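You operate a simulated robot arm through the tools that you are given. There is no shell and no other tool. Be economical: measure what you need, move in short steps, check, and stop when the job is done.

Carry out the task below with a simulated robot arm. There is one attempt and no reset: what you move stays moved.

TASK
Check the small silver blocks on the yellow-legged workbench top. At the end: the blue pad is on the white-handled screen plate; the grey white-striped clay cube (carton) stands where the blue pad stood; the small silver block with the smallest size on its label from the yellow-legged workbench top is in the green tray; the small silver block with the largest size on its label from the yellow-legged workbench top is on the silver square dish; whatever was shut is shut again. Leave all else as you found it, and nothing knocked over.

It is judged by the outcome, as a careful person would: the job done as asked, and still so three seconds after it is handed in. It fails if anything else is knocked over, pushed out of place, dropped, spilled or broken.

THE ROBOT
A 6-joint arm with a two-finger parallel gripper, fixed in place. Base frame: the origin is at the foot of the arm, x ahead of it, y to its left, z up; the work surface is at about z = 0. Lengths are in mm, angles in degrees, forces in N, time in s.
With the tool pointing down near the work surface it reaches from about 180 to 460 mm from the base axis. Its first joint turns from -70.0 to 70.0 degrees. Payload 1.9 kg.
Tool frame: the origin (TCP) lies between the finger pads and is the grasp point; the fingertips stand 23 mm ahead of it; z points along the fingers, y is the line along which they close. The gripper opens to 94 mm. The fingers are 38 mm wide and 10 mm thick; the gripper's body (54 by 96 mm) begins 39 mm behind the TCP.
Orientation is told as [roll, pitch, yaw] about the base's x, y, z axes, in that order, counted from this pose: with the fingers straight down and closing along the base's y, the tool's x points along the base's -x, its y along +y and its z along -z.

THE INTERFACE
- The arm moves only by the tool arm_command. Its argument "rows" is a list that holds one entry, the list of rows, each a list of 7 numbers: the turn, a rotation vector about the tool's x, y, z in units of 180 degrees (1.0 is 180 degrees), then the shift along the tool's x, y, z in units of 300 mm (1.0 is 300 mm), then the finger opening in mm, from 0 to 94. In form: [[[wx, wy, wz, dx, dy, dz, grip], ...]]. A call has 1 to 10 rows; each row is the pose to reach, as a shift and turn from the pose commanded when the call began, along the tool's axes at that moment. A call with a number of a shift or a turn outside -1 to 1 is refused whole. Rows are played at 5 a second. More than 50 mm and 8.6 degrees between two rows, or a gripper value outside its range, and nothing of the call is played. Where a pose cannot be reached the arm comes as near as it can. A force on the tool above 40 N (or 10 N above the force at the start of the call, whichever is more), or a blocked arm, ends the call early, and 0.2 s more pass. The fingers move at their own pace (about 108 mm/s each) and stop on an object; they squeeze with about 42 N. The grip force told is the motor's: it shows also when the fingers shut on nothing. Time passes only in rows, and 0.2 s behind the last, so rows that repeat a pose let the fingers close. The reply holds the time, the measured pose of the TCP, the force on the tool along the base axes, the opening and the grip force, in the units named above and with some noise.
- Cameras (640 x 400 px; columns grow to the right, rows downward): "scene" is fixed at [63.3, 325, 417.4]; the picture's right is [-0.65, -0.76, 0.00], its down [-0.48, 0.41, -0.77] and it looks along [0.59, -0.50, -0.64] (base axes); focal length 214 px, centre (320, 200). "wrist" rides on the gripper at [-39, 0, -44] in the tool frame; the picture's right is [0.00, -1.00, 0.00], its down [0.97, 0.00, -0.24] and it looks along [0.24, 0.00, 0.97] (tool axes); focal length 218 px, centre (320, 200).
- snapshot(camera): a new picture of that camera. No time passes.
- probe_pixels(camera, pixels): there is no depth. For up to 12 entries [column, row, z] of the newest picture of that camera ("zoom" is the newest enlarged one), the place [x, y] in the base frame at which the ray of that pixel passes the height z, good to about 2 mm. No time passes.
- inspect(camera, box): a new picture of the part [left, top, right, bottom] of that camera's present view, enlarged. No time passes.
- close_job(): hands the job in; it is judged then, once.

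Keep the steps short. Do not move on a guess: measure, check each grasp and each placing, and mend mistakes. In all there are 80 turns and 38 pictures (those below and enlarged ones count). Leave the gripper open and the arm clear of the work at the hand-in unless told otherwise, and finish with a single line.

The tools are called after ">>>" as name(argument=value, ...) on one line, values as JSON. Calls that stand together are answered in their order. arm_command: Moves the arm, as the interface text tells. Its arguments: {"type":"object","properties":{"rows":{"type":"array"}},"required":["rows"]} The other tools are called the same way: snapshot (camera) takes a picture; probe_pixels (camera, pixels) gives the place at which the rays of pixels pass given heights; inspect (camera, box) takes an enlarged picture of a part of a camera's view; close_job () hands the job in.

At the start:

```text
time: 0.0
ee_pos: [363.7, -78.8, 274.1]
ee_rot: [0.1, -0.1, -0.1]
ft_force: [0.4, 1.0, -0.3]
gripper_width: 94.0
finger_force: 0.0
```

scene: 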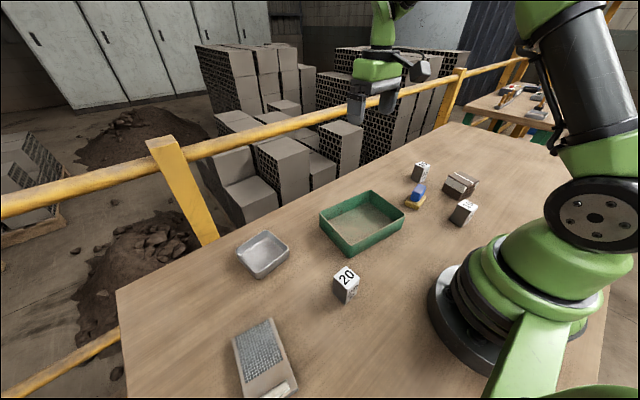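
wrist: 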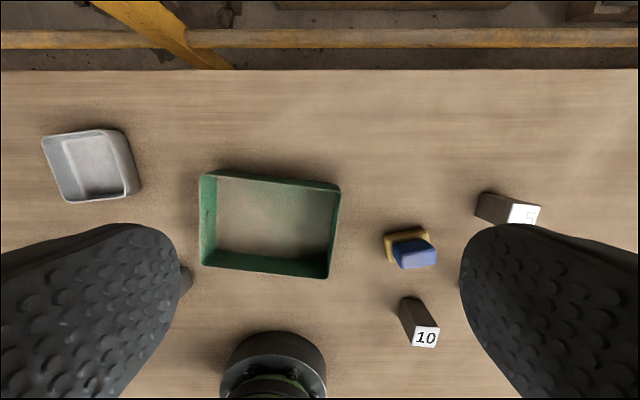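

I see a silver dish, green tray, blue pad, three labelled blocks, a grey carton and the screen plate. I'll zoom in on the details first.

>>> inspect(camera="scene", box=[380, 140, 500, 240])

>>> inspect(camera="scene", box=[200, 220, 380, 400])

```text
4.00 times, centred on (440, 190) of scene
```

zoom: 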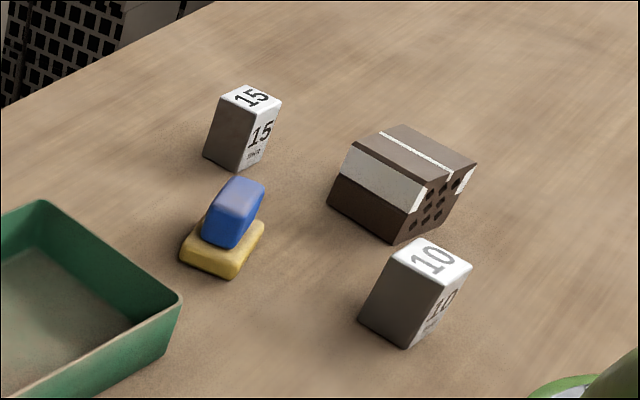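

```text
2.22 times, centred on (290, 310) of scene
```

zoom: 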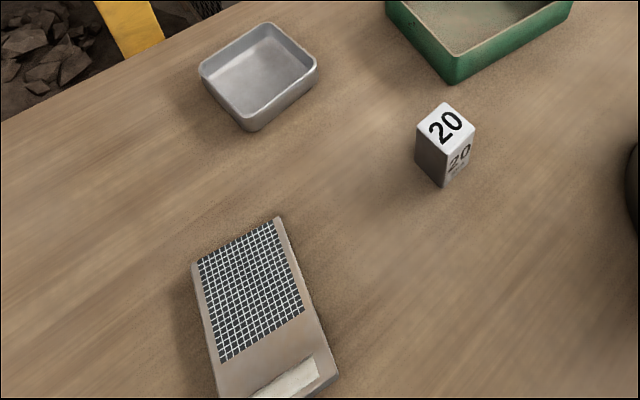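

Labels read 10, 15, 20, with small text under the numbers. I'll check that for units.

>>> inspect(camera="scene", box=[448, 194, 480, 230])

>>> inspect(camera="scene", box=[405, 158, 435, 186])

>>> inspect(camera="scene", box=[328, 262, 366, 306])

```text
11.11 times, centred on (464, 212) of scene
```

zoom: 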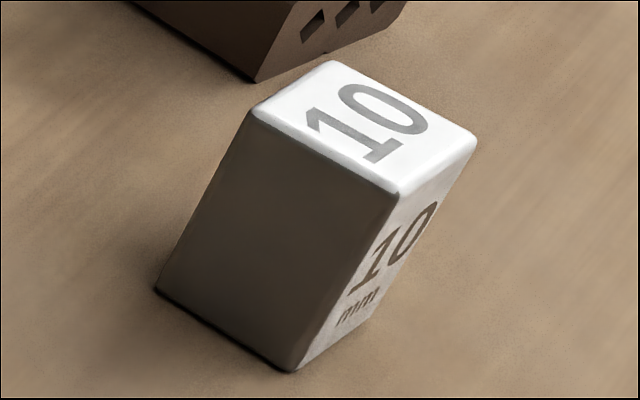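

```text
14.29 times, centred on (420, 172) of scene
```

zoom: 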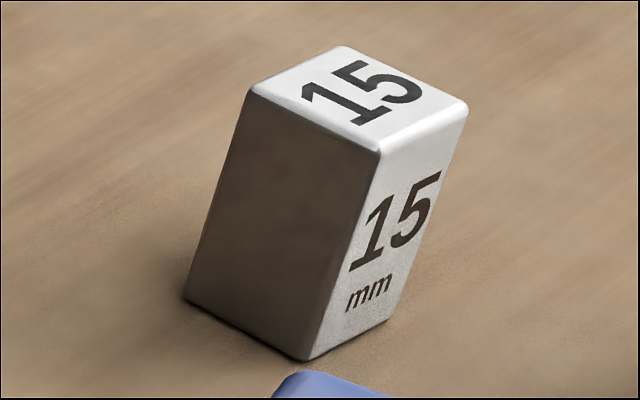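

```text
9.09 times, centred on (347, 284) of scene
```

zoom: 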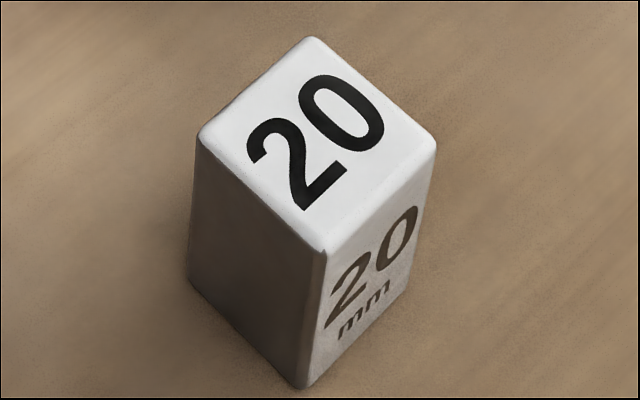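

All three are in mm: 10 is smallest, 20 largest. Now I'll measure the 20 and 10 blocks via scene corners.

>>> probe_pixels(camera="scene", pixels=[[344.8, 304.9, 0], [347.2, 289.5, 30], [347.2, 289.5, 40], [333.6, 277.2, 40], [359.9, 278.5, 40], [346.5, 266.2, 40], [461.8, 227.5, 0], [471.2, 211.4, 40], [471.2, 211.4, 30], [457.7, 204.1, 40], [478.1, 206.8, 40], [465.1, 199.4, 40]])

>>> probe_pixels(camera="wrist", pixels=[[412, 346, 40], [436, 347, 40], [438, 328, 40], [416, 327, 40], [200, 175, 30], [341, 187, 30], [328, 278, 30], [201, 265, 30], [42, 137, 25], [122, 129, 25], [140, 190, 25], [66, 203, 25]])

```text
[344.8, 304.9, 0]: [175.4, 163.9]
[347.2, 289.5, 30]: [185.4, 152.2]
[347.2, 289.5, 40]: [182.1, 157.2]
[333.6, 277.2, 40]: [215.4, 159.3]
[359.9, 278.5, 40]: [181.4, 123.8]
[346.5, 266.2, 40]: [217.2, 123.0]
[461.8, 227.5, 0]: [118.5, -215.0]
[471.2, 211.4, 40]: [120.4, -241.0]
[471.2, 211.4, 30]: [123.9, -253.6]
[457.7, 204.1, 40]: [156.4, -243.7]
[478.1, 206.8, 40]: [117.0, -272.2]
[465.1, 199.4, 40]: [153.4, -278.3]
```

```text
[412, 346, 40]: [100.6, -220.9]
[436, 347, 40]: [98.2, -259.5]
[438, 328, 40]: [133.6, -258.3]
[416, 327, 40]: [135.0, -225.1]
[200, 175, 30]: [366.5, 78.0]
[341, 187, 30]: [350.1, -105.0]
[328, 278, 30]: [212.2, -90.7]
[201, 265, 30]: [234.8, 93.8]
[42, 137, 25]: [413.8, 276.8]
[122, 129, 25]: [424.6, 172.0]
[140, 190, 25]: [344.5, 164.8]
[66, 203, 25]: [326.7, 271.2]
```

Blocks are about 33 mm square and 55 mm tall: 20 at ≈(194,148), 10 at ≈(133,-233). Next come rough positions for the pad, carton, 15 block and screen plate.

>>> probe_pixels(camera="scene", pixels=[[405, 203.75, 0], [418, 209.5, 0], [426.25, 197, 0], [421.75, 190.75, 0], [438.25, 201, 0], [410.6, 179, 0], [252, 398, 10], [299, 389, 10], [269, 318, 10], [233, 338, 10], [273, 382, 10], [394, 203, 30]])

>>> probe_pixels(camera="wrist", pixels=[[384, 236, 10], [428, 229, 10], [392, 262, 10], [414, 255, 35], [508, 220, 55], [540, 207, 55], [512, 203, 55], [534, 224, 55]])

```text
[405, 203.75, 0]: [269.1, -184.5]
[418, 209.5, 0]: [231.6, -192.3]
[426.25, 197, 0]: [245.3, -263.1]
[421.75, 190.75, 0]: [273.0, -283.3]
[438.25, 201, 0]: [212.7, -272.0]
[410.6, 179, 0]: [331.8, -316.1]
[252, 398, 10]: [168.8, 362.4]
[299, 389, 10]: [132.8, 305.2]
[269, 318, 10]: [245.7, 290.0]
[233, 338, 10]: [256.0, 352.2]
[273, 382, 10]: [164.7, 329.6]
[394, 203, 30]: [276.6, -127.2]
```

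```text
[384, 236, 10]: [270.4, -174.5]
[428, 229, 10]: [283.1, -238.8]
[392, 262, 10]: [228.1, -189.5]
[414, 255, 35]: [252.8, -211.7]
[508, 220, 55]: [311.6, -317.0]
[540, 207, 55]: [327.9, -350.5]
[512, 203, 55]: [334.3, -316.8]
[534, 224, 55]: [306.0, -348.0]
```

The pad is near (258,-214) and the carton near (240,-305). I'll move the wrist camera over them (base shift −74, −171).

>>> arm_command(rows=[[[0, 0, 0, 0.062, -0.1425, 0, 94], [0, 0, 0, 0.123, -0.285, 0, 94], [0, 0, 0, 0.185, -0.4275, 0, 94], [0, 0, 0, 0.247, -0.57, 0, 94], [0, 0, 0, 0.247, -0.57, 0, 94]]])

>>> snapshot(camera="wrist")

```text
time: 1.2
ee_pos: [288.4, -251.2, 273.9]
ee_rot: [0.0, -0.1, 0.0]
ft_force: [-0.6, 0.4, 0.0]
gripper_width: 94.0
finger_force: 0.1
```

```text
30 pictures are left
```

wrist: 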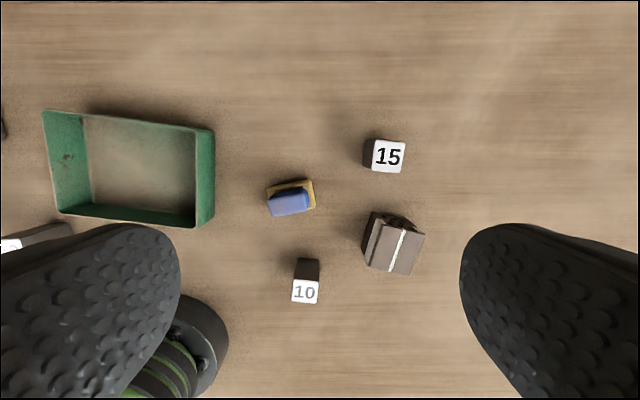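

No further blocks here. I'll zoom in on this group to measure it.

>>> inspect(camera="wrist", box=[255, 165, 435, 305])

```text
2.86 times, centred on (345, 235) of wrist
```

zoom: 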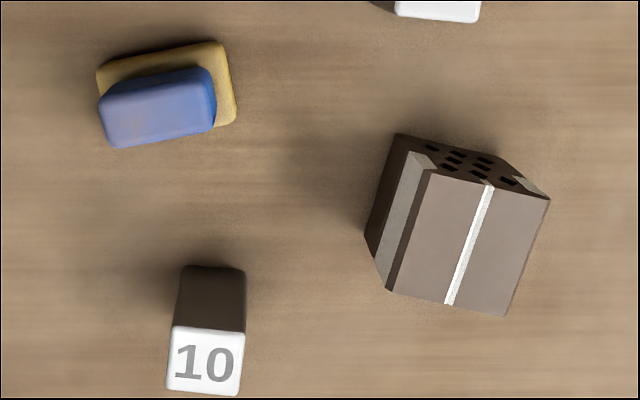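

I'll probe pad and carton corners at candidate heights.

>>> probe_pixels(camera="zoom", pixels=[[96, 72, 10], [222, 41, 10], [236, 120, 10], [98, 98, 30], [205, 68, 30], [215, 128, 30], [118, 148, 30], [425, 168, 50], [550, 200, 50], [505, 316, 50], [387, 290, 50], [397, 133, 0]])

>>> probe_pixels(camera="scene", pixels=[[459, 181, 50], [479.5, 180.5, 50], [460, 171, 50], [447, 187, 25], [405, 202, 10], [406, 190.5, 30], [425, 185.5, 30], [415, 201, 20], [444, 193, 0], [439, 180, 50]])

```text
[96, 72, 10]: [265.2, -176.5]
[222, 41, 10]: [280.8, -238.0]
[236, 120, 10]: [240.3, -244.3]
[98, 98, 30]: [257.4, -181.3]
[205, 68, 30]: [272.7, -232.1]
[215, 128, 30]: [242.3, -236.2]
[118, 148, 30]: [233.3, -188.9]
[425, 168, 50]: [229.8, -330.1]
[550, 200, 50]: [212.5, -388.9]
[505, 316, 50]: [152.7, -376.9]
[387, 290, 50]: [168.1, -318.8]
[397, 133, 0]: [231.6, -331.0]
```

```text
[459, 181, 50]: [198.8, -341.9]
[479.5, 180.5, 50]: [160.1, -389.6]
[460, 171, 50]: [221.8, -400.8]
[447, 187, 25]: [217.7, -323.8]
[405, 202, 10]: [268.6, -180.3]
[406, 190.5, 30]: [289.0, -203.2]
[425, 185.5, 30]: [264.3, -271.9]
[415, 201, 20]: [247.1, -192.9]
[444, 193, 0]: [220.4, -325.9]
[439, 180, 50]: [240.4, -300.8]
```

I misconverted some carton pixels in the scene; I'll probe again with corrected ones.

>>> probe_pixels(camera="scene", pixels=[[441.75, 190.75, 0], [458.25, 201, 0], [460.75, 171, 50], [479, 180.5, 50], [467, 186.25, 50], [448, 176.25, 50], [463, 193, 35], [474, 192, 30]])

>>> probe_pixels(camera="zoom", pixels=[[366, 235, 0], [378, 280, 20], [378, 280, 35], [410, 150, 35], [387, 290, 60], [505, 316, 60], [550, 200, 60], [425, 168, 60], [550, 200, 40], [505, 316, 40]])

```text
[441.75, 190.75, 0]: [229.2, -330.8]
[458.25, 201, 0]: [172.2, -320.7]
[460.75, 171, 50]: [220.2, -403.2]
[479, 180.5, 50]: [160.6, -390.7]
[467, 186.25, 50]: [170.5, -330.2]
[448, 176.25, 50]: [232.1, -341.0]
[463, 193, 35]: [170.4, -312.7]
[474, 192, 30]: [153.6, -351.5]
```

```text
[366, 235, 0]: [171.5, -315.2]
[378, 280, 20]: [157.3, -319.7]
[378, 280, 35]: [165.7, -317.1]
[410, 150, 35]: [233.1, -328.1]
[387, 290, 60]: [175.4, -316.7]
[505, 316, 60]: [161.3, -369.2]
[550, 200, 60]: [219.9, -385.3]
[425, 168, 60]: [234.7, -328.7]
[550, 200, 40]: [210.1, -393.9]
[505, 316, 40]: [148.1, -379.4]
```

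Measured: the pad is centred at (253,-210.5), with its long axis 14° off y and a base about 63×41. The carton is centred at (194,-351), about 59 mm cube, yaw about −12°. I'll go above the pad with yaw +14, at z≈100.

>>> arm_command(rows=[[[0, 0, -0.0156, 0.024, 0.0266, 0.116, 94], [0, 0, -0.0312, 0.048, 0.0532, 0.232, 94], [0, 0, -0.0468, 0.072, 0.08, 0.348, 94], [0, 0, -0.0624, 0.096, 0.1064, 0.464, 94], [0, 0, -0.078, 0.12, 0.133, 0.58, 94], [0, 0, -0.078, 0.12, 0.133, 0.58, 94]]])

>>> snapshot(camera="wrist")

```text
time: 2.6
ee_pos: [253.0, -209.2, 98.4]
ee_rot: [0.0, -0.1, 13.9]
ft_force: [0.1, 0.0, -0.2]
gripper_width: 94.2
finger_force: 0.0
```

```text
28 pictures are left
```

wrist: 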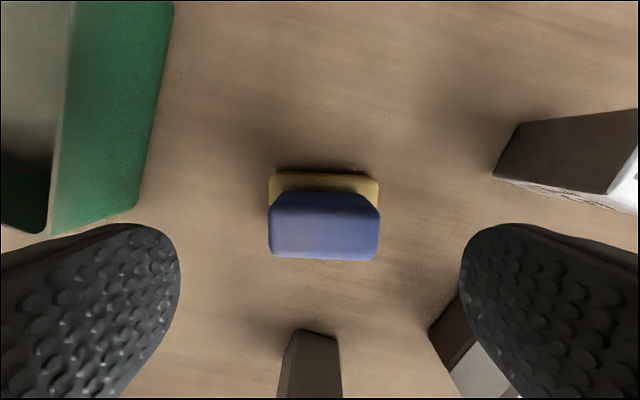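

Yaw is aligned. I'll check the pad centre from here.

>>> probe_pixels(camera="wrist", pixels=[[269, 255, 30], [379, 255, 30], [285, 193, 30], [370, 195, 30], [269, 173, 10], [379, 178, 10], [269, 205, 10], [379, 205, 10]])

```text
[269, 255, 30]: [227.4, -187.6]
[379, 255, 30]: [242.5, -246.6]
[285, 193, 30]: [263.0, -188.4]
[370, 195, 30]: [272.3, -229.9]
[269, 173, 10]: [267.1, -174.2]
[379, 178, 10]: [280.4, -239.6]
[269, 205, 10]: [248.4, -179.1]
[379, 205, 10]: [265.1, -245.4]
```

Centred within 2 mm. Descending to TCP z≈27 (tips about 4 mm above the table).

>>> arm_command(rows=[[[0, 0, 0, 0, -0.007, 0.12, 94], [0, 0, 0, 0, -0.007, 0.2, 94], [0, 0, 0, 0, -0.007, 0.238, 94], [0, 0, 0, 0, -0.007, 0.238, 94]]])

>>> arm_command(rows=[[[0, 0, 0, 0, 0, 0, 70], [0, 0, 0, 0, 0, 0, 55], [0, 0, 0, 0, 0, 0, 40], [0, 0, 0, 0, 0, 0, 40]]])

>>> snapshot(camera="wrist")

```text
time: 3.6
ee_pos: [252.6, -211.5, 26.5]
ee_rot: [0.0, -0.1, 13.9]
ft_force: [0.5, 0.2, 0.6]
gripper_width: 94.0
finger_force: 0.0
```

```text
time: 4.6
ee_pos: [254.2, -213.1, 26.5]
ee_rot: [-0.1, -0.1, 13.9]
ft_force: [0.2, 0.0, -0.3]
gripper_width: 64.2
finger_force: 42.6
```

```text
27 pictures are left
```

wrist: 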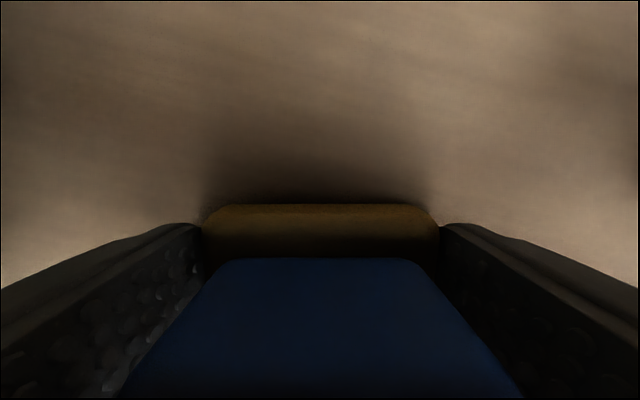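

Held (64.2 mm). Lifting straight up 180 mm.

>>> arm_command(rows=[[[0, 0, 0, 0, 0, -0.05, 40], [0, 0, 0, 0, 0, -0.2, 40], [0, 0, 0, 0, 0, -0.35, 40], [0, 0, 0, 0, 0, -0.5, 40], [0, 0, 0, 0, 0, -0.6, 40], [0, 0, 0, 0, 0, -0.6, 40]]])

```text
time: 6.0
ee_pos: [252.6, -212.0, 207.1]
ee_rot: [0.0, -0.1, 13.8]
ft_force: [-0.5, -0.3, -0.3]
gripper_width: 64.1
finger_force: 41.9
```

Swinging towards the plate, first half (base +250 in y).

>>> arm_command(rows=[[[0, 0, 0, -0.0336, 0.1348, 0, 40], [0, 0, 0, -0.0672, 0.2696, 0, 40], [0, 0, 0, -0.1008, 0.4043, 0, 40], [0, 0, 0, -0.1344, 0.5391, 0, 40], [0, 0, 0, -0.168, 0.6739, 0, 40], [0, 0, 0, -0.2016, 0.8087, 0, 40]]])

>>> arm_command(rows=[[[0, 0, 0, -0.0336, 0.1348, 0, 40], [0, 0, 0, -0.0672, 0.2696, 0, 40], [0, 0, 0, -0.1008, 0.4043, 0, 40], [0, 0, 0, -0.1344, 0.5391, 0, 40], [0, 0, 0, -0.168, 0.6739, 0, 40], [0, 0, 0, -0.2016, 0.8087, 0, 40], [0, 0, 0, -0.2016, 0.8087, 0, 40]]])

>>> snapshot(camera="wrist")

>>> snapshot(camera="scene")

```text
time: 7.4
ee_pos: [255.2, 38.3, 208.5]
ee_rot: [0.0, -0.1, 13.9]
ft_force: [0.6, 0.0, 0.0]
gripper_width: 64.0
finger_force: 42.3
```

```text
time: 9.0
ee_pos: [253.9, 288.5, 207.5]
ee_rot: [0.0, 0.0, 13.9]
ft_force: [0.4, -0.7, -0.9]
gripper_width: 64.0
finger_force: 41.5
```

```text
26 pictures are left
```

wrist: 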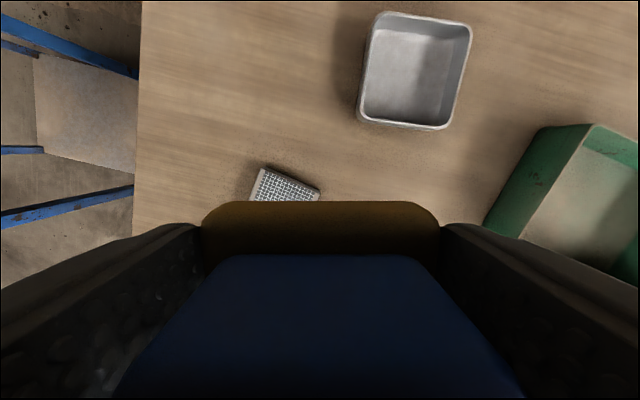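

```text
25 pictures are left
```

scene: 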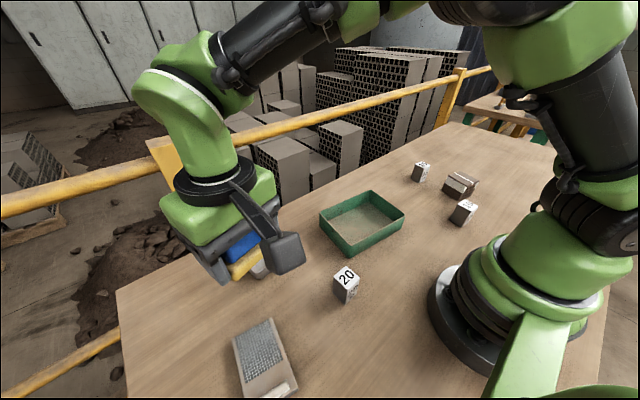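

The held pad hides most of the plate in the wrist view, so I'll triangulate using the scene view plus the visible plate edge.

>>> probe_pixels(camera="scene", pixels=[[232.8, 340.6, 10], [270.6, 317.7, 10], [270.6, 317.7, 20], [298.1, 389.7, 10], [268.8, 319.9, 10], [283.2, 358.6, 10], [245, 382, 10], [234.6, 338.4, 10]])

>>> probe_pixels(camera="wrist", pixels=[[258, 168, 10], [320, 188, 10], [258, 168, 20], [320, 188, 20], [258, 168, 0], [320, 188, 0]])

>>> inspect(camera="scene", box=[210, 300, 320, 400])

```text
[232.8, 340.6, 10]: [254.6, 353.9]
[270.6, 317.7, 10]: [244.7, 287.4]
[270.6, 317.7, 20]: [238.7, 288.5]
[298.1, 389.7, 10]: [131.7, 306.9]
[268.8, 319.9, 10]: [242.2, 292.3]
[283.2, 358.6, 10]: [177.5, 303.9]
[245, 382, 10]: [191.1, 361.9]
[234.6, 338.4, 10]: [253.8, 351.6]
```

```text
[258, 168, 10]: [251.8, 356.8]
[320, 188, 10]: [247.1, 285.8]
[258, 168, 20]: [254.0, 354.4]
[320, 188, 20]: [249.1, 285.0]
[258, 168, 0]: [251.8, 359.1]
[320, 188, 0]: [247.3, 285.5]
```

```text
4.00 times, centred on (265, 350) of scene
```

zoom: 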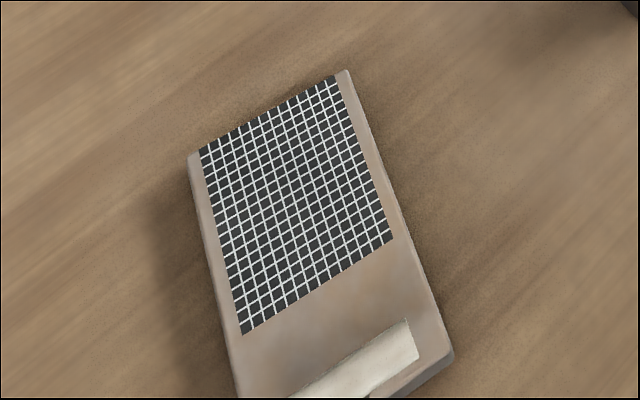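

The plate top is at z≈10, with mesh centre ≈(216,327) and yaw ≈ −10.5°. I'll move above it with yaw −10.5, z≈107.

>>> arm_command(rows=[[[0, 0, 0.0339, 0.0226, 0.039, 0.05, 40], [0, 0, 0.0678, 0.0452, 0.0779, 0.15, 40], [0, 0, 0.1017, 0.0677, 0.1169, 0.25, 40], [0, 0, 0.1356, 0.0903, 0.1558, 0.333, 40], [0, 0, 0.1356, 0.0903, 0.1558, 0.333, 40]]])

>>> snapshot(camera="wrist")

>>> snapshot(camera="scene")

```text
time: 10.2
ee_pos: [215.6, 327.8, 107.1]
ee_rot: [0.1, -0.1, -10.5]
ft_force: [0.0, 0.3, -0.4]
gripper_width: 63.9
finger_force: 41.8
```

```text
23 pictures are left
```

wrist: 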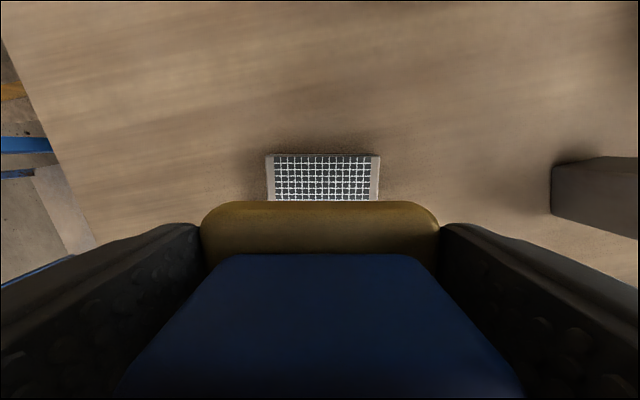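

```text
22 pictures are left
```

scene: 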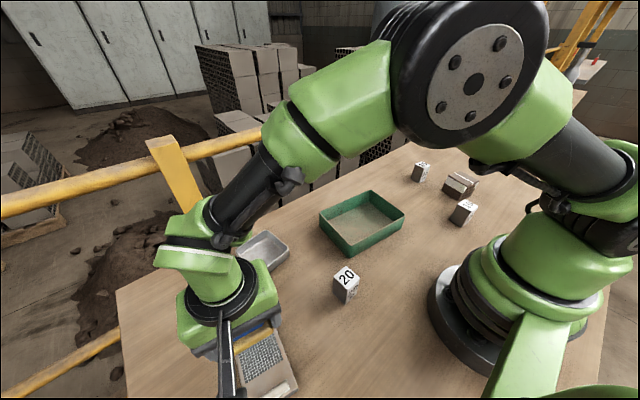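

Aligned; the plate centre is about 2 mm to the right. I'll descend to z≈42 and check the far edge.

>>> probe_pixels(camera="wrist", pixels=[[267, 156, 10], [379, 156, 10], [275, 157, 10], [371, 157, 10]])

>>> arm_command(rows=[[[0, 0, 0, 0, -0.006, 0.1, 40], [0, 0, 0, 0, -0.006, 0.18, 40], [0, 0, 0, 0, -0.006, 0.215, 40], [0, 0, 0, 0, -0.006, 0.215, 40]]])

```text
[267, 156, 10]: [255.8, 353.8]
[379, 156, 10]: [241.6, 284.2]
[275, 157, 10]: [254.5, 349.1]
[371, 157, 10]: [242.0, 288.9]
```

```text
time: 11.2
ee_pos: [217.0, 327.1, 43.4]
ee_rot: [0.3, -0.1, -10.4]
ft_force: [-4.0, -6.9, 36.5]
gripper_width: 63.9
finger_force: 41.6
```

Contact already at z=43.4, so the plate is thicker than thought (about 16 mm). I'll relieve the force slightly and look.

>>> arm_command(rows=[[[0, 0, 0, 0, 0, -0.003, 40], [0, 0, 0, 0, 0, -0.003, 40]]])

>>> inspect(camera="scene", box=[180, 290, 320, 400])

```text
time: 11.8
ee_pos: [216.1, 326.0, 43.6]
ee_rot: [0.3, -0.1, -10.4]
ft_force: [3.2, 6.1, 18.8]
gripper_width: 63.9
finger_force: 42.1
```

```text
3.64 times, centred on (250, 345) of scene
```

zoom: 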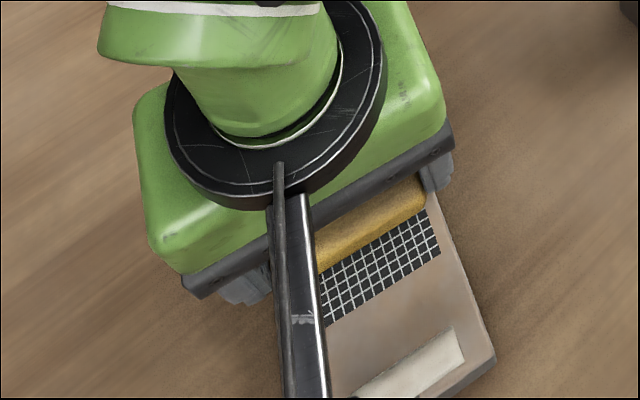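

The pad lies on the mesh. I'll relieve a little more, open, and rise.

>>> arm_command(rows=[[[0, 0, 0, 0, 0, -0.0015, 40], [0, 0, 0, 0, 0, -0.0015, 68], [0, 0, 0, 0, 0, -0.0015, 80], [0, 0, 0, 0, 0, -0.0015, 84], [0, 0, 0, 0, 0, -0.06, 84], [0, 0, 0, 0, 0, -0.2, 84], [0, 0, 0, 0, 0, -0.35, 90], [0, 0, 0, 0, 0, -0.5, 94], [0, 0, 0, 0, 0, -0.5, 94]]])

>>> snapshot(camera="wrist")

```text
time: 13.8
ee_pos: [214.9, 325.6, 193.2]
ee_rot: [0.0, -0.1, -10.5]
ft_force: [1.3, -0.8, 0.1]
gripper_width: 94.0
finger_force: 0.0
```

```text
20 pictures are left
```

wrist: 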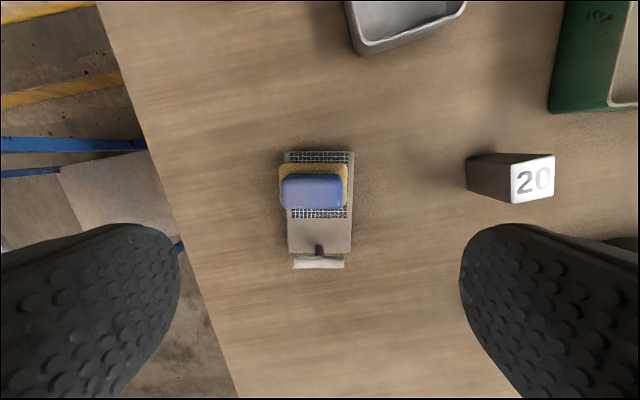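

The pad rests on the plate and 20 stands untouched. Next I'll move to a view of the silver dish and the 20 block together.

>>> arm_command(rows=[[[0, 0, -0.0117, -0.0907, -0.0686, -0.038, 94], [0, 0, -0.0233, -0.1814, -0.1372, -0.076, 94], [0, 0, -0.035, -0.2721, -0.2058, -0.114, 94], [0, 0, -0.0467, -0.3628, -0.2744, -0.152, 94], [0, 0, -0.0583, -0.4535, -0.343, -0.19, 94], [0, 0, -0.0583, -0.4535, -0.343, -0.19, 94]]])

>>> snapshot(camera="wrist")

>>> inspect(camera="scene", box=[200, 220, 380, 400])

```text
time: 15.2
ee_pos: [330.7, 199.3, 249.9]
ee_rot: [0.1, -0.1, 0.1]
ft_force: [0.5, 0.1, 0.8]
gripper_width: 94.1
finger_force: 0.0
```

```text
19 pictures are left
```

wrist: 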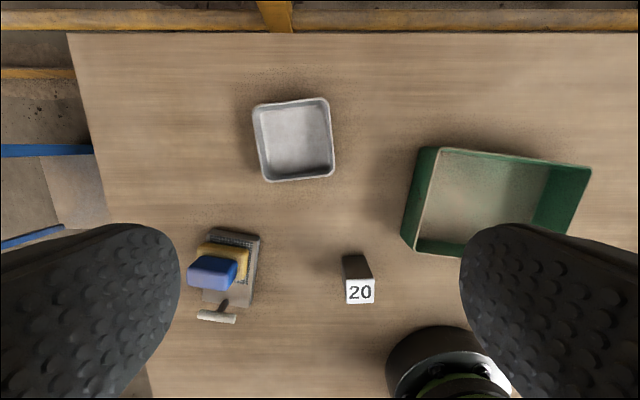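

```text
2.22 times, centred on (290, 310) of scene
```

zoom: 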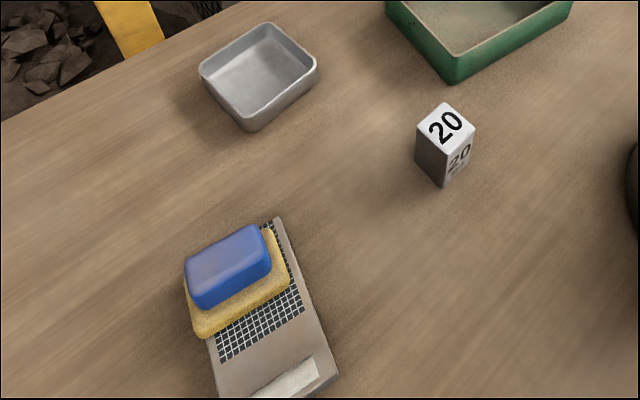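

The plate is unmoved and the pad is on it. Triangulating the dish rim and 20 block.

>>> probe_pixels(camera="wrist", pixels=[[253, 105, 25], [327, 98, 25], [334, 175, 25], [264, 182, 25], [253, 105, 35], [327, 98, 35], [334, 175, 35], [264, 182, 35], [345, 303, 55], [374, 302, 55], [372, 278, 55], [346, 280, 55]])

>>> probe_pixels(camera="scene", pixels=[[236, 252.3, 25], [266.6, 230.8, 25], [288.6, 247.8, 25], [255.3, 276.2, 25], [236, 252.3, 35], [266.6, 230.8, 35], [288.6, 247.8, 35], [255.3, 276.2, 35], [259, 277.5, 0]])

```text
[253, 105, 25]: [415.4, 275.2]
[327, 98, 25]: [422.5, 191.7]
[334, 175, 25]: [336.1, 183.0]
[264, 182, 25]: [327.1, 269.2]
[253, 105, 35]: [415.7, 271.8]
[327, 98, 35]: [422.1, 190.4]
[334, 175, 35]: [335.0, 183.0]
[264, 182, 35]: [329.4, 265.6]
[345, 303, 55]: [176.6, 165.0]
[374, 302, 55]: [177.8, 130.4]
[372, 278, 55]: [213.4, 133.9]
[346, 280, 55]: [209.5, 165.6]
```

```text
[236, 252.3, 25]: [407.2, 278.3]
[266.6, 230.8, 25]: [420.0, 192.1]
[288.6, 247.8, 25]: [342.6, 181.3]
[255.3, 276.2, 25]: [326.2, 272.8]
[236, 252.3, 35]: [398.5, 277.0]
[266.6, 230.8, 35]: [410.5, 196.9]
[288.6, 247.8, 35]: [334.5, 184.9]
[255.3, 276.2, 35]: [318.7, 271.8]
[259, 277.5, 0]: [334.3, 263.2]
```

The dish is centred at (374.5,230), rim about z 25. Block 20 is at (194.3,148.7), yaw about 0. Moving above block 20 at z≈110.

>>> arm_command(rows=[[[0, 0, 0, 0.0906, -0.034, 0.08, 94], [0, 0, 0, 0.1812, -0.068, 0.17, 94], [0, 0, 0, 0.2718, -0.101, 0.27, 94], [0, 0, 0, 0.3624, -0.135, 0.37, 94], [0, 0, 0, 0.453, -0.169, 0.467, 94], [0, 0, 0, 0.453, -0.169, 0.467, 94]]])

>>> snapshot(camera="wrist")

```text
time: 16.6
ee_pos: [194.9, 148.9, 110.4]
ee_rot: [0.1, -0.1, 0.0]
ft_force: [-0.4, 0.2, 0.0]
gripper_width: 94.0
finger_force: 0.0
```

```text
17 pictures are left
```

wrist: 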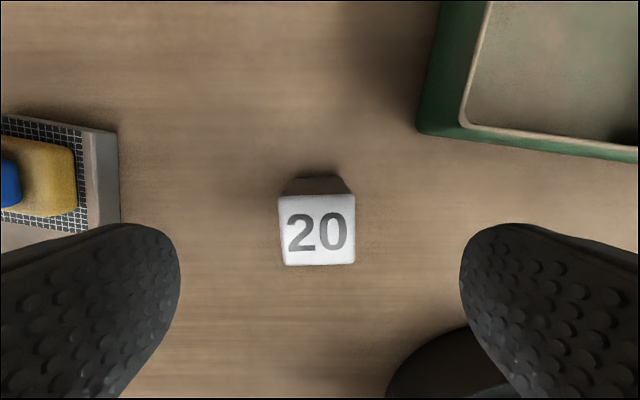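

Centred over 20. Descending to z≈50 and closing.

>>> arm_command(rows=[[[0, 0, 0, 0, -0.002, 0.1, 94], [0, 0, 0, 0, -0.002, 0.2, 94], [0, 0, 0, 0, -0.002, 0.2, 60], [0, 0, 0, 0, -0.002, 0.2, 40], [0, 0, 0, 0, -0.002, 0.2, 20], [0, 0, 0, 0, -0.002, 0.2, 20], [0, 0, 0, 0, -0.002, 0.2, 20]]])

```text
time: 18.2
ee_pos: [194.3, 148.4, 50.7]
ee_rot: [0.1, -0.2, 0.1]
ft_force: [-0.5, -0.9, 0.4]
gripper_width: 35.7
finger_force: 42.2
```

Gripped (35.7 mm). Lifting and carrying over the dish at z≈160.

>>> arm_command(rows=[[[0, 0, 0, 0, 0, -0.1, 20], [0, 0, 0, 0, 0, -0.24, 20], [0, 0, 0, 0, 0, -0.367, 20], [0, 0, -0.007, -0.12, 0.054, -0.367, 20], [0, 0, -0.013, -0.24, 0.109, -0.367, 20], [0, 0, -0.02, -0.36, 0.163, -0.367, 20], [0, 0, -0.026, -0.48, 0.218, -0.367, 20], [0, 0, -0.03, -0.6, 0.272, -0.367, 20], [0, 0, -0.03, -0.6, 0.272, -0.367, 20]]])

>>> snapshot(camera="wrist")

```text
time: 20.2
ee_pos: [375.5, 230.6, 160.9]
ee_rot: [0.0, 0.0, 5.5]
ft_force: [-0.4, 0.1, -3.2]
gripper_width: 35.6
finger_force: 42.0
```

```text
16 pictures are left
```

wrist: 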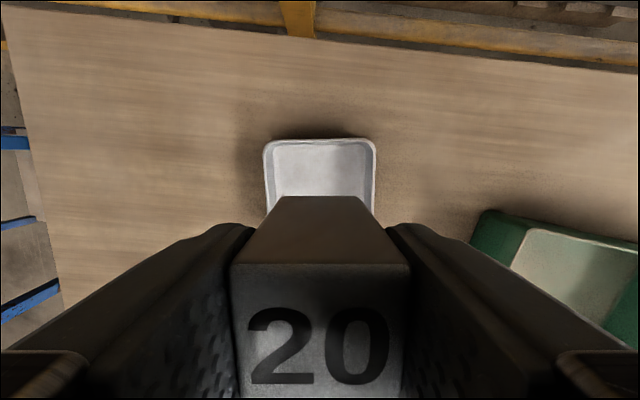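

Laterally centred over the dish. Lowering gently until contact.

>>> arm_command(rows=[[[0, 0, 0, 0, 0, 0.12, 20], [0, 0, 0, 0, 0, 0.24, 20], [0, 0, 0, 0, 0, 0.32, 20], [0, 0, 0, 0, 0, 0.33, 20], [0, 0, 0, 0, 0, 0.337, 20], [0, 0, 0, 0, 0, 0.344, 20]]])

>>> inspect(camera="scene", box=[200, 190, 330, 290])

```text
time: 21.6
ee_pos: [376.0, 230.3, 58.5]
ee_rot: [0.2, -0.2, 5.3]
ft_force: [0.6, 0.0, -3.3]
gripper_width: 35.8
finger_force: 42.4
```

```text
4.00 times, centred on (265, 240) of scene
```

zoom: 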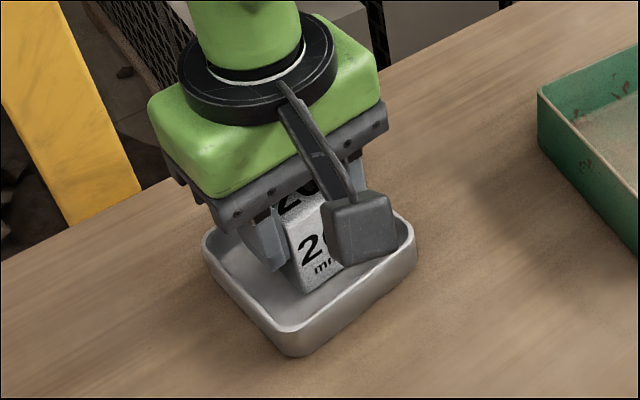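

Well inside the dish, no contact yet (z=58.5). Going on down in 1 mm steps.

>>> arm_command(rows=[[[0, 0, 0, 0, 0, 0.0035, 20], [0, 0, 0, 0, 0, 0.007, 20], [0, 0, 0, 0, 0, 0.0105, 20], [0, 0, 0, 0, 0, 0.014, 20], [0, 0, 0, 0, 0, 0.0165, 20], [0, 0, 0, 0, 0, 0.019, 20]]])

```text
time: 23.0
ee_pos: [376.2, 230.6, 55.0]
ee_rot: [0.2, -0.3, 5.4]
ft_force: [-6.9, -4.2, 29.9]
gripper_width: 35.6
finger_force: 41.9
```

Contact at z≈55. Backing off about 2 mm of command, opening a bit, then rising.

>>> arm_command(rows=[[[0, 0, 0, 0, 0, -0.006, 20], [0, 0, 0, 0, 0, -0.008, 20], [0, 0, 0, 0, 0, -0.008, 45], [0, 0, 0, 0, 0, -0.008, 60], [0, 0, 0, 0, 0, -0.008, 60], [0, 0, 0, 0, 0, -0.1, 60], [0, 0, 0, 0, 0, -0.24, 70], [0, 0, 0, 0, 0, -0.38, 94], [0, 0, 0, 0, 0, -0.5, 94]]])

>>> snapshot(camera="wrist")

```text
time: 25.0
ee_pos: [376.5, 229.6, 202.7]
ee_rot: [0.1, -0.1, 5.4]
ft_force: [-1.1, 0.1, 0.0]
gripper_width: 94.0
finger_force: 0.2
```

```text
14 pictures are left
```

wrist: 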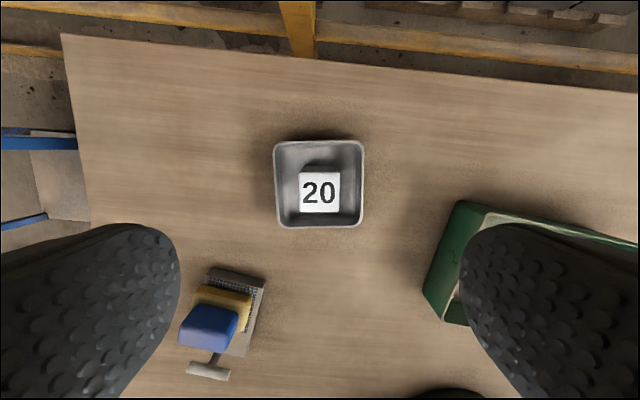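

20 stands upright in the dish. Now I'll travel to the carton, first half.

>>> arm_command(rows=[[[0, 0, 0, 0.056, -0.1336, 0, 94], [0, 0, 0, 0.112, -0.267, 0, 94], [0, 0, 0, 0.168, -0.4, 0, 94], [0, 0, 0, 0.225, -0.534, 0, 94], [0, 0, 0, 0.281, -0.668, 0, 94], [0, 0, 0, 0.337, -0.801, 0, 94], [0, 0, 0, 0.393, -0.935, 0, 94]]])

>>> arm_command(rows=[[[0, 0, 0.0138, 0.056, -0.1336, 0, 94], [0, 0, 0.0276, 0.112, -0.267, 0, 94], [0, 0, 0.0414, 0.168, -0.4, 0, 94], [0, 0, 0.0552, 0.225, -0.534, 0, 94], [0, 0, 0.069, 0.281, -0.668, 0, 94], [0, 0, 0.0828, 0.337, -0.801, 0.06, 94], [0, 0, 0.0967, 0.393, -0.935, 0.12, 94], [0, 0, 0.0967, 0.393, -0.935, 0.18, 94], [0, 0, 0.0967, 0.393, -0.935, 0.18, 94]]])

>>> snapshot(camera="wrist")

```text
time: 26.6
ee_pos: [283.1, -60.6, 201.0]
ee_rot: [0.1, -0.1, 5.5]
ft_force: [-0.8, 1.1, 0.7]
gripper_width: 94.2
finger_force: 0.1
```

```text
time: 28.6
ee_pos: [193.4, -350.4, 146.2]
ee_rot: [0.1, -0.1, -12.0]
ft_force: [-0.2, 0.0, -0.7]
gripper_width: 94.0
finger_force: 0.0
```

```text
13 pictures are left
```

wrist: 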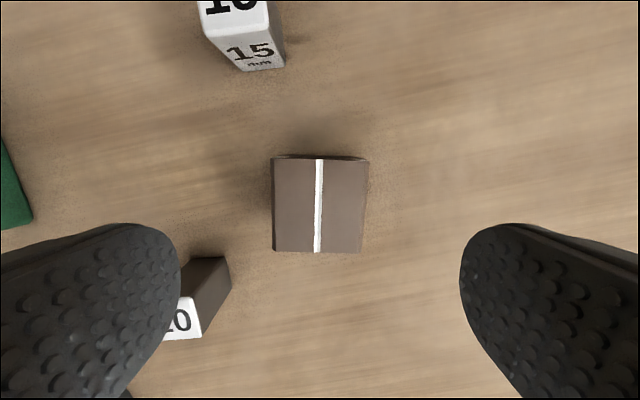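

The carton is square to the gripper and centred in columns. I'll check its top centre before descending.

>>> probe_pixels(camera="wrist", pixels=[[273, 158, 58], [369, 160, 58], [363, 252, 58], [274, 252, 58]])

>>> arm_command(rows=[[[0, 0, 0, 0, 0, 0.12, 94], [0, 0, 0, 0, 0, 0.24, 94], [0, 0, 0, 0, 0, 0.34, 94], [0, 0, 0, 0, 0, 0.373, 94], [0, 0, 0, 0, 0, 0.373, 94]]])

```text
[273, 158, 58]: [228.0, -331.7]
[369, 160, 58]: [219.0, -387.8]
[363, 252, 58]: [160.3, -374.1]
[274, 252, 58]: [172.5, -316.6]
```

```text
time: 29.8
ee_pos: [192.7, -350.3, 34.6]
ee_rot: [0.1, 0.0, -12.0]
ft_force: [0.3, 0.1, 0.5]
gripper_width: 94.2
finger_force: 0.1
```

Centre (195,-352), TCP within 2 mm. Closing on the carton.

>>> arm_command(rows=[[[0, 0, 0, 0, -0.006, 0, 75], [0, 0, 0, 0, -0.006, 0, 60], [0, 0, 0, 0, -0.006, 0, 45], [0, 0, 0, 0, -0.006, 0, 45]]])

>>> arm_command(rows=[[[0, 0, 0, 0, 0, -0.03, 45], [0, 0, 0, 0, 0, -0.1, 45], [0, 0, 0, 0, 0, -0.22, 45], [0, 0, 0, 0, 0, -0.34, 45], [0, 0, 0, 0, 0, -0.4, 45]]])

```text
time: 30.8
ee_pos: [191.6, -353.1, 36.5]
ee_rot: [0.1, -0.2, -12.1]
ft_force: [-0.2, 0.2, -0.4]
gripper_width: 59.7
finger_force: 24.6
```

```text
time: 32.0
ee_pos: [192.4, -350.7, 155.8]
ee_rot: [0.2, 0.0, -12.0]
ft_force: [0.7, 0.1, -2.3]
gripper_width: 59.7
finger_force: 24.9
```

Held (59.7 mm, 2.3 N). Carrying it over the pad's former place and lowering to a few mm above the table.

>>> arm_command(rows=[[[0, 0, 0, -0.0234, 0.1247, 0, 45], [0, 0, 0, -0.0468, 0.2494, 0, 45], [0, 0, 0, -0.0703, 0.374, 0, 45], [0, 0, 0, -0.0937, 0.4987, 0, 45], [0, 0, 0, -0.0937, 0.4987, 0.12, 45], [0, 0, 0, -0.0937, 0.4987, 0.24, 45], [0, 0, 0, -0.0937, 0.4987, 0.36, 45], [0, 0, 0, -0.0937, 0.4987, 0.38, 45], [0, 0, 0, -0.0937, 0.4987, 0.38, 45]]])

>>> inspect(camera="scene", box=[360, 130, 500, 230])

```text
time: 34.0
ee_pos: [250.6, -210.9, 42.2]
ee_rot: [0.1, -0.1, -12.0]
ft_force: [0.2, -0.6, -0.9]
gripper_width: 59.7
finger_force: 24.2
```

```text
4.00 times, centred on (430, 180) of scene
```

zoom: 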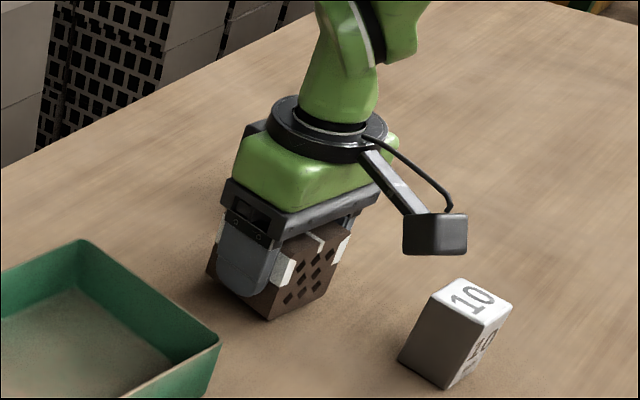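

Position is good. Lowering in small steps to the table.

>>> arm_command(rows=[[[0, 0, 0, 0, 0, 0.008, 45], [0, 0, 0, 0, 0, 0.014, 45], [0, 0, 0, 0, 0, 0.018, 45], [0, 0, 0, 0, 0, 0.021, 45], [0, 0, 0, 0, 0, 0.024, 45], [0, 0, 0, 0, 0, 0.027, 45]]])

```text
time: 35.4
ee_pos: [252.1, -211.1, 33.6]
ee_rot: [-0.1, -0.2, -12.0]
ft_force: [-1.3, 3.1, 20.8]
gripper_width: 60.1
finger_force: 25.0
```

Table contact (20.8 N). Relieving slightly, opening evenly, rising.

>>> arm_command(rows=[[[0, 0, 0, 0, 0, -0.003, 45], [0, 0, 0, 0, 0, -0.003, 64], [0, 0, 0, 0, 0, -0.003, 76], [0, 0, 0, 0, 0, -0.003, 86], [0, 0, 0, 0, 0, -0.003, 86], [0, 0, 0, 0, 0, -0.1, 86], [0, 0, 0, 0, 0, -0.25, 94], [0, 0, 0, 0, 0, -0.4, 94], [0, 0, 0, 0, 0, -0.5, 94]]])

>>> snapshot(camera="wrist")

```text
time: 37.4
ee_pos: [251.5, -210.9, 184.2]
ee_rot: [0.1, -0.1, -12.1]
ft_force: [0.1, 0.5, -0.1]
gripper_width: 94.2
finger_force: 0.0
```

```text
11 pictures are left
```

wrist: 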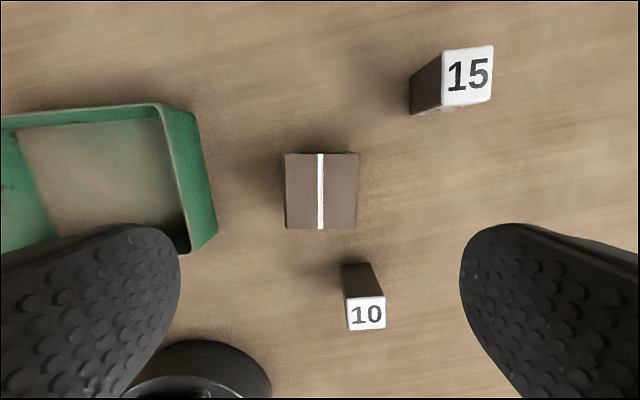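

The carton stands in the pad's place. Measuring block 10's top (≈(366,315)) from here.

>>> probe_pixels(camera="wrist", pixels=[[348, 330, 55], [386, 327, 55], [383, 297, 55], [347, 299, 55], [285, 154, 58], [358, 153, 58], [357, 229, 58], [285, 229, 58], [188, 254, 40], [218, 234, 40], [166, 104, 40]])

```text
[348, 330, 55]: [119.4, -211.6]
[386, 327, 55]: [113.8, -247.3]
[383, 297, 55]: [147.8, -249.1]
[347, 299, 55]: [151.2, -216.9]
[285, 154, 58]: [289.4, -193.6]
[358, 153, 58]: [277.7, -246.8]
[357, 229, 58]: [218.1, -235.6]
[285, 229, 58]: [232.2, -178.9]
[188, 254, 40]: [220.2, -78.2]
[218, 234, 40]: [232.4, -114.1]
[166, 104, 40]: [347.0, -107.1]
```

Block 10 is at (133,-231), yaw about −8. Moving above it.

>>> arm_command(rows=[[[0, 0, -0.005, 0.093, -0.037, 0.03, 94], [0, 0, -0.011, 0.186, -0.074, 0.08, 94], [0, 0, -0.016, 0.279, -0.11, 0.16, 94], [0, 0, -0.022, 0.372, -0.147, 0.247, 94], [0, 0, -0.022, 0.372, -0.147, 0.247, 94]]])

>>> snapshot(camera="wrist")

```text
time: 38.6
ee_pos: [131.9, -231.2, 109.6]
ee_rot: [0.0, -0.1, -7.9]
ft_force: [-0.5, -0.3, 0.4]
gripper_width: 93.9
finger_force: 0.1
```

```text
10 pictures are left
```

wrist: 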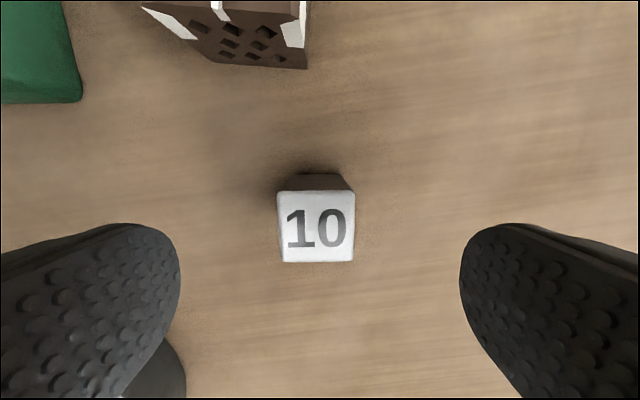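

Centred and aligned. Descending to z≈48 and closing.

>>> arm_command(rows=[[[0, 0, 0, 0, -0.002, 0.1, 94], [0, 0, 0, 0, -0.002, 0.205, 94], [0, 0, 0, 0, -0.002, 0.205, 60], [0, 0, 0, 0, -0.002, 0.205, 40], [0, 0, 0, 0, -0.002, 0.205, 10], [0, 0, 0, 0, -0.002, 0.205, 10], [0, 0, 0, 0, -0.002, 0.205, 10]]])

>>> arm_command(rows=[[[0, 0, 0, 0, 0, -0.1, 10], [0, 0, 0, 0, 0, -0.24, 10], [0, 0, 0, 0, 0, -0.38, 10], [0, 0, 0, 0, 0, -0.5, 10], [0, 0, 0, 0, 0, -0.5, 10]]])

```text
time: 40.2
ee_pos: [133.5, -232.9, 48.3]
ee_rot: [0.1, -0.1, -8.0]
ft_force: [-0.3, 0.2, 0.1]
gripper_width: 35.9
finger_force: 42.8
```

```text
time: 41.4
ee_pos: [133.6, -232.5, 198.5]
ee_rot: [0.1, -0.1, -8.0]
ft_force: [0.1, -0.3, -2.7]
gripper_width: 36.1
finger_force: 41.7
```

Block 10 held (36 mm, 2.7 N). Carrying it over the tray centre ≈(288,-8).

>>> arm_command(rows=[[[0, 0, 0, -0.068, 0.134, 0, 10], [0, 0, 0, -0.136, 0.269, 0, 10], [0, 0, 0, -0.203, 0.403, 0, 10], [0, 0, 0, -0.271, 0.537, 0, 10], [0, 0, 0, -0.339, 0.672, 0, 10], [0, 0, 0, -0.407, 0.806, 0, 10], [0, 0, 0, -0.407, 0.806, 0, 10]]])

>>> snapshot(camera="wrist")

>>> snapshot(camera="scene")

```text
time: 43.0
ee_pos: [288.9, -9.0, 198.2]
ee_rot: [0.0, -0.1, -8.2]
ft_force: [0.6, -0.1, -2.7]
gripper_width: 35.8
finger_force: 41.8
```

```text
9 pictures are left
```

wrist: 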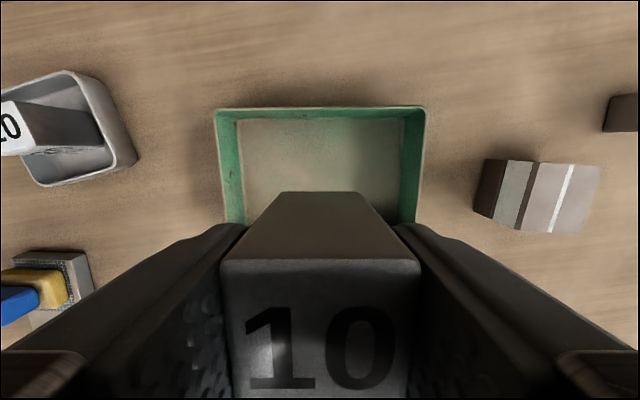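

```text
8 pictures are left
```

scene: 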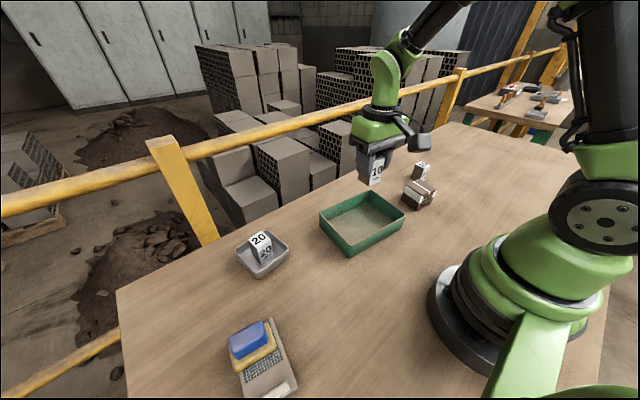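

Laterally centred in the tray. I'll check the tray's extent in x via its rim corners in the scene view.

>>> probe_pixels(camera="scene", pixels=[[320, 213, 35], [370, 191, 35], [404, 210, 35], [349, 242, 35], [350, 256, 0], [404, 222, 0]])

>>> probe_pixels(camera="wrist", pixels=[[216, 110, 35], [426, 107, 35], [237, 120, 2], [405, 120, 2]])

```text
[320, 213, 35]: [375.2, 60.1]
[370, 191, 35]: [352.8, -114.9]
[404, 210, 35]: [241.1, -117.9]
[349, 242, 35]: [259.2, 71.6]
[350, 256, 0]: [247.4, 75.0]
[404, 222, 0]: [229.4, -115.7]
```

```text
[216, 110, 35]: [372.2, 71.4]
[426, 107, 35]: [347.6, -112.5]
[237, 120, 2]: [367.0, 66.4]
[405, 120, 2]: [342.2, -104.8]
```

The tray spans about x 240–365, so I'll shift +12 in x and lower the block to just above the floor.

>>> arm_command(rows=[[[0, 0, 0, -0.04, 0, 0.12, 10], [0, 0, 0, -0.04, 0, 0.26, 10], [0, 0, 0, -0.04, 0, 0.4, 10], [0, 0, 0, -0.04, 0, 0.46, 10], [0, 0, 0, -0.04, 0, 0.47, 10], [0, 0, 0, -0.04, 0, 0.475, 10], [0, 0, 0, -0.04, 0, 0.48, 10], [0, 0, 0, -0.04, 0, 0.483, 10]]])

>>> inspect(camera="scene", box=[300, 150, 430, 260])

```text
time: 44.8
ee_pos: [300.1, -12.3, 53.0]
ee_rot: [0.1, 0.0, -8.0]
ft_force: [-0.1, 1.0, -2.8]
gripper_width: 36.2
finger_force: 42.5
```

```text
3.64 times, centred on (365, 205) of scene
```

zoom: 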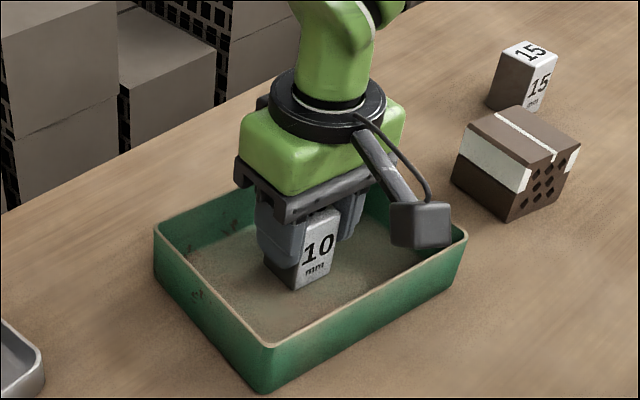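

Inside the tray, nearly on the floor. Continuing down in 1 mm steps to contact.

>>> arm_command(rows=[[[0, 0, 0, 0, 0, 0.003, 10], [0, 0, 0, 0, 0, 0.006, 10], [0, 0, 0, 0, 0, 0.009, 10], [0, 0, 0, 0, 0, 0.012, 10], [0, 0, 0, 0, 0, 0.015, 10], [0, 0, 0, 0, 0, 0.018, 10]]])

```text
time: 46.2
ee_pos: [300.4, -11.4, 47.9]
ee_rot: [0.1, -0.3, -7.9]
ft_force: [-0.1, -5.4, 30.8]
gripper_width: 35.5
finger_force: 42.1
```

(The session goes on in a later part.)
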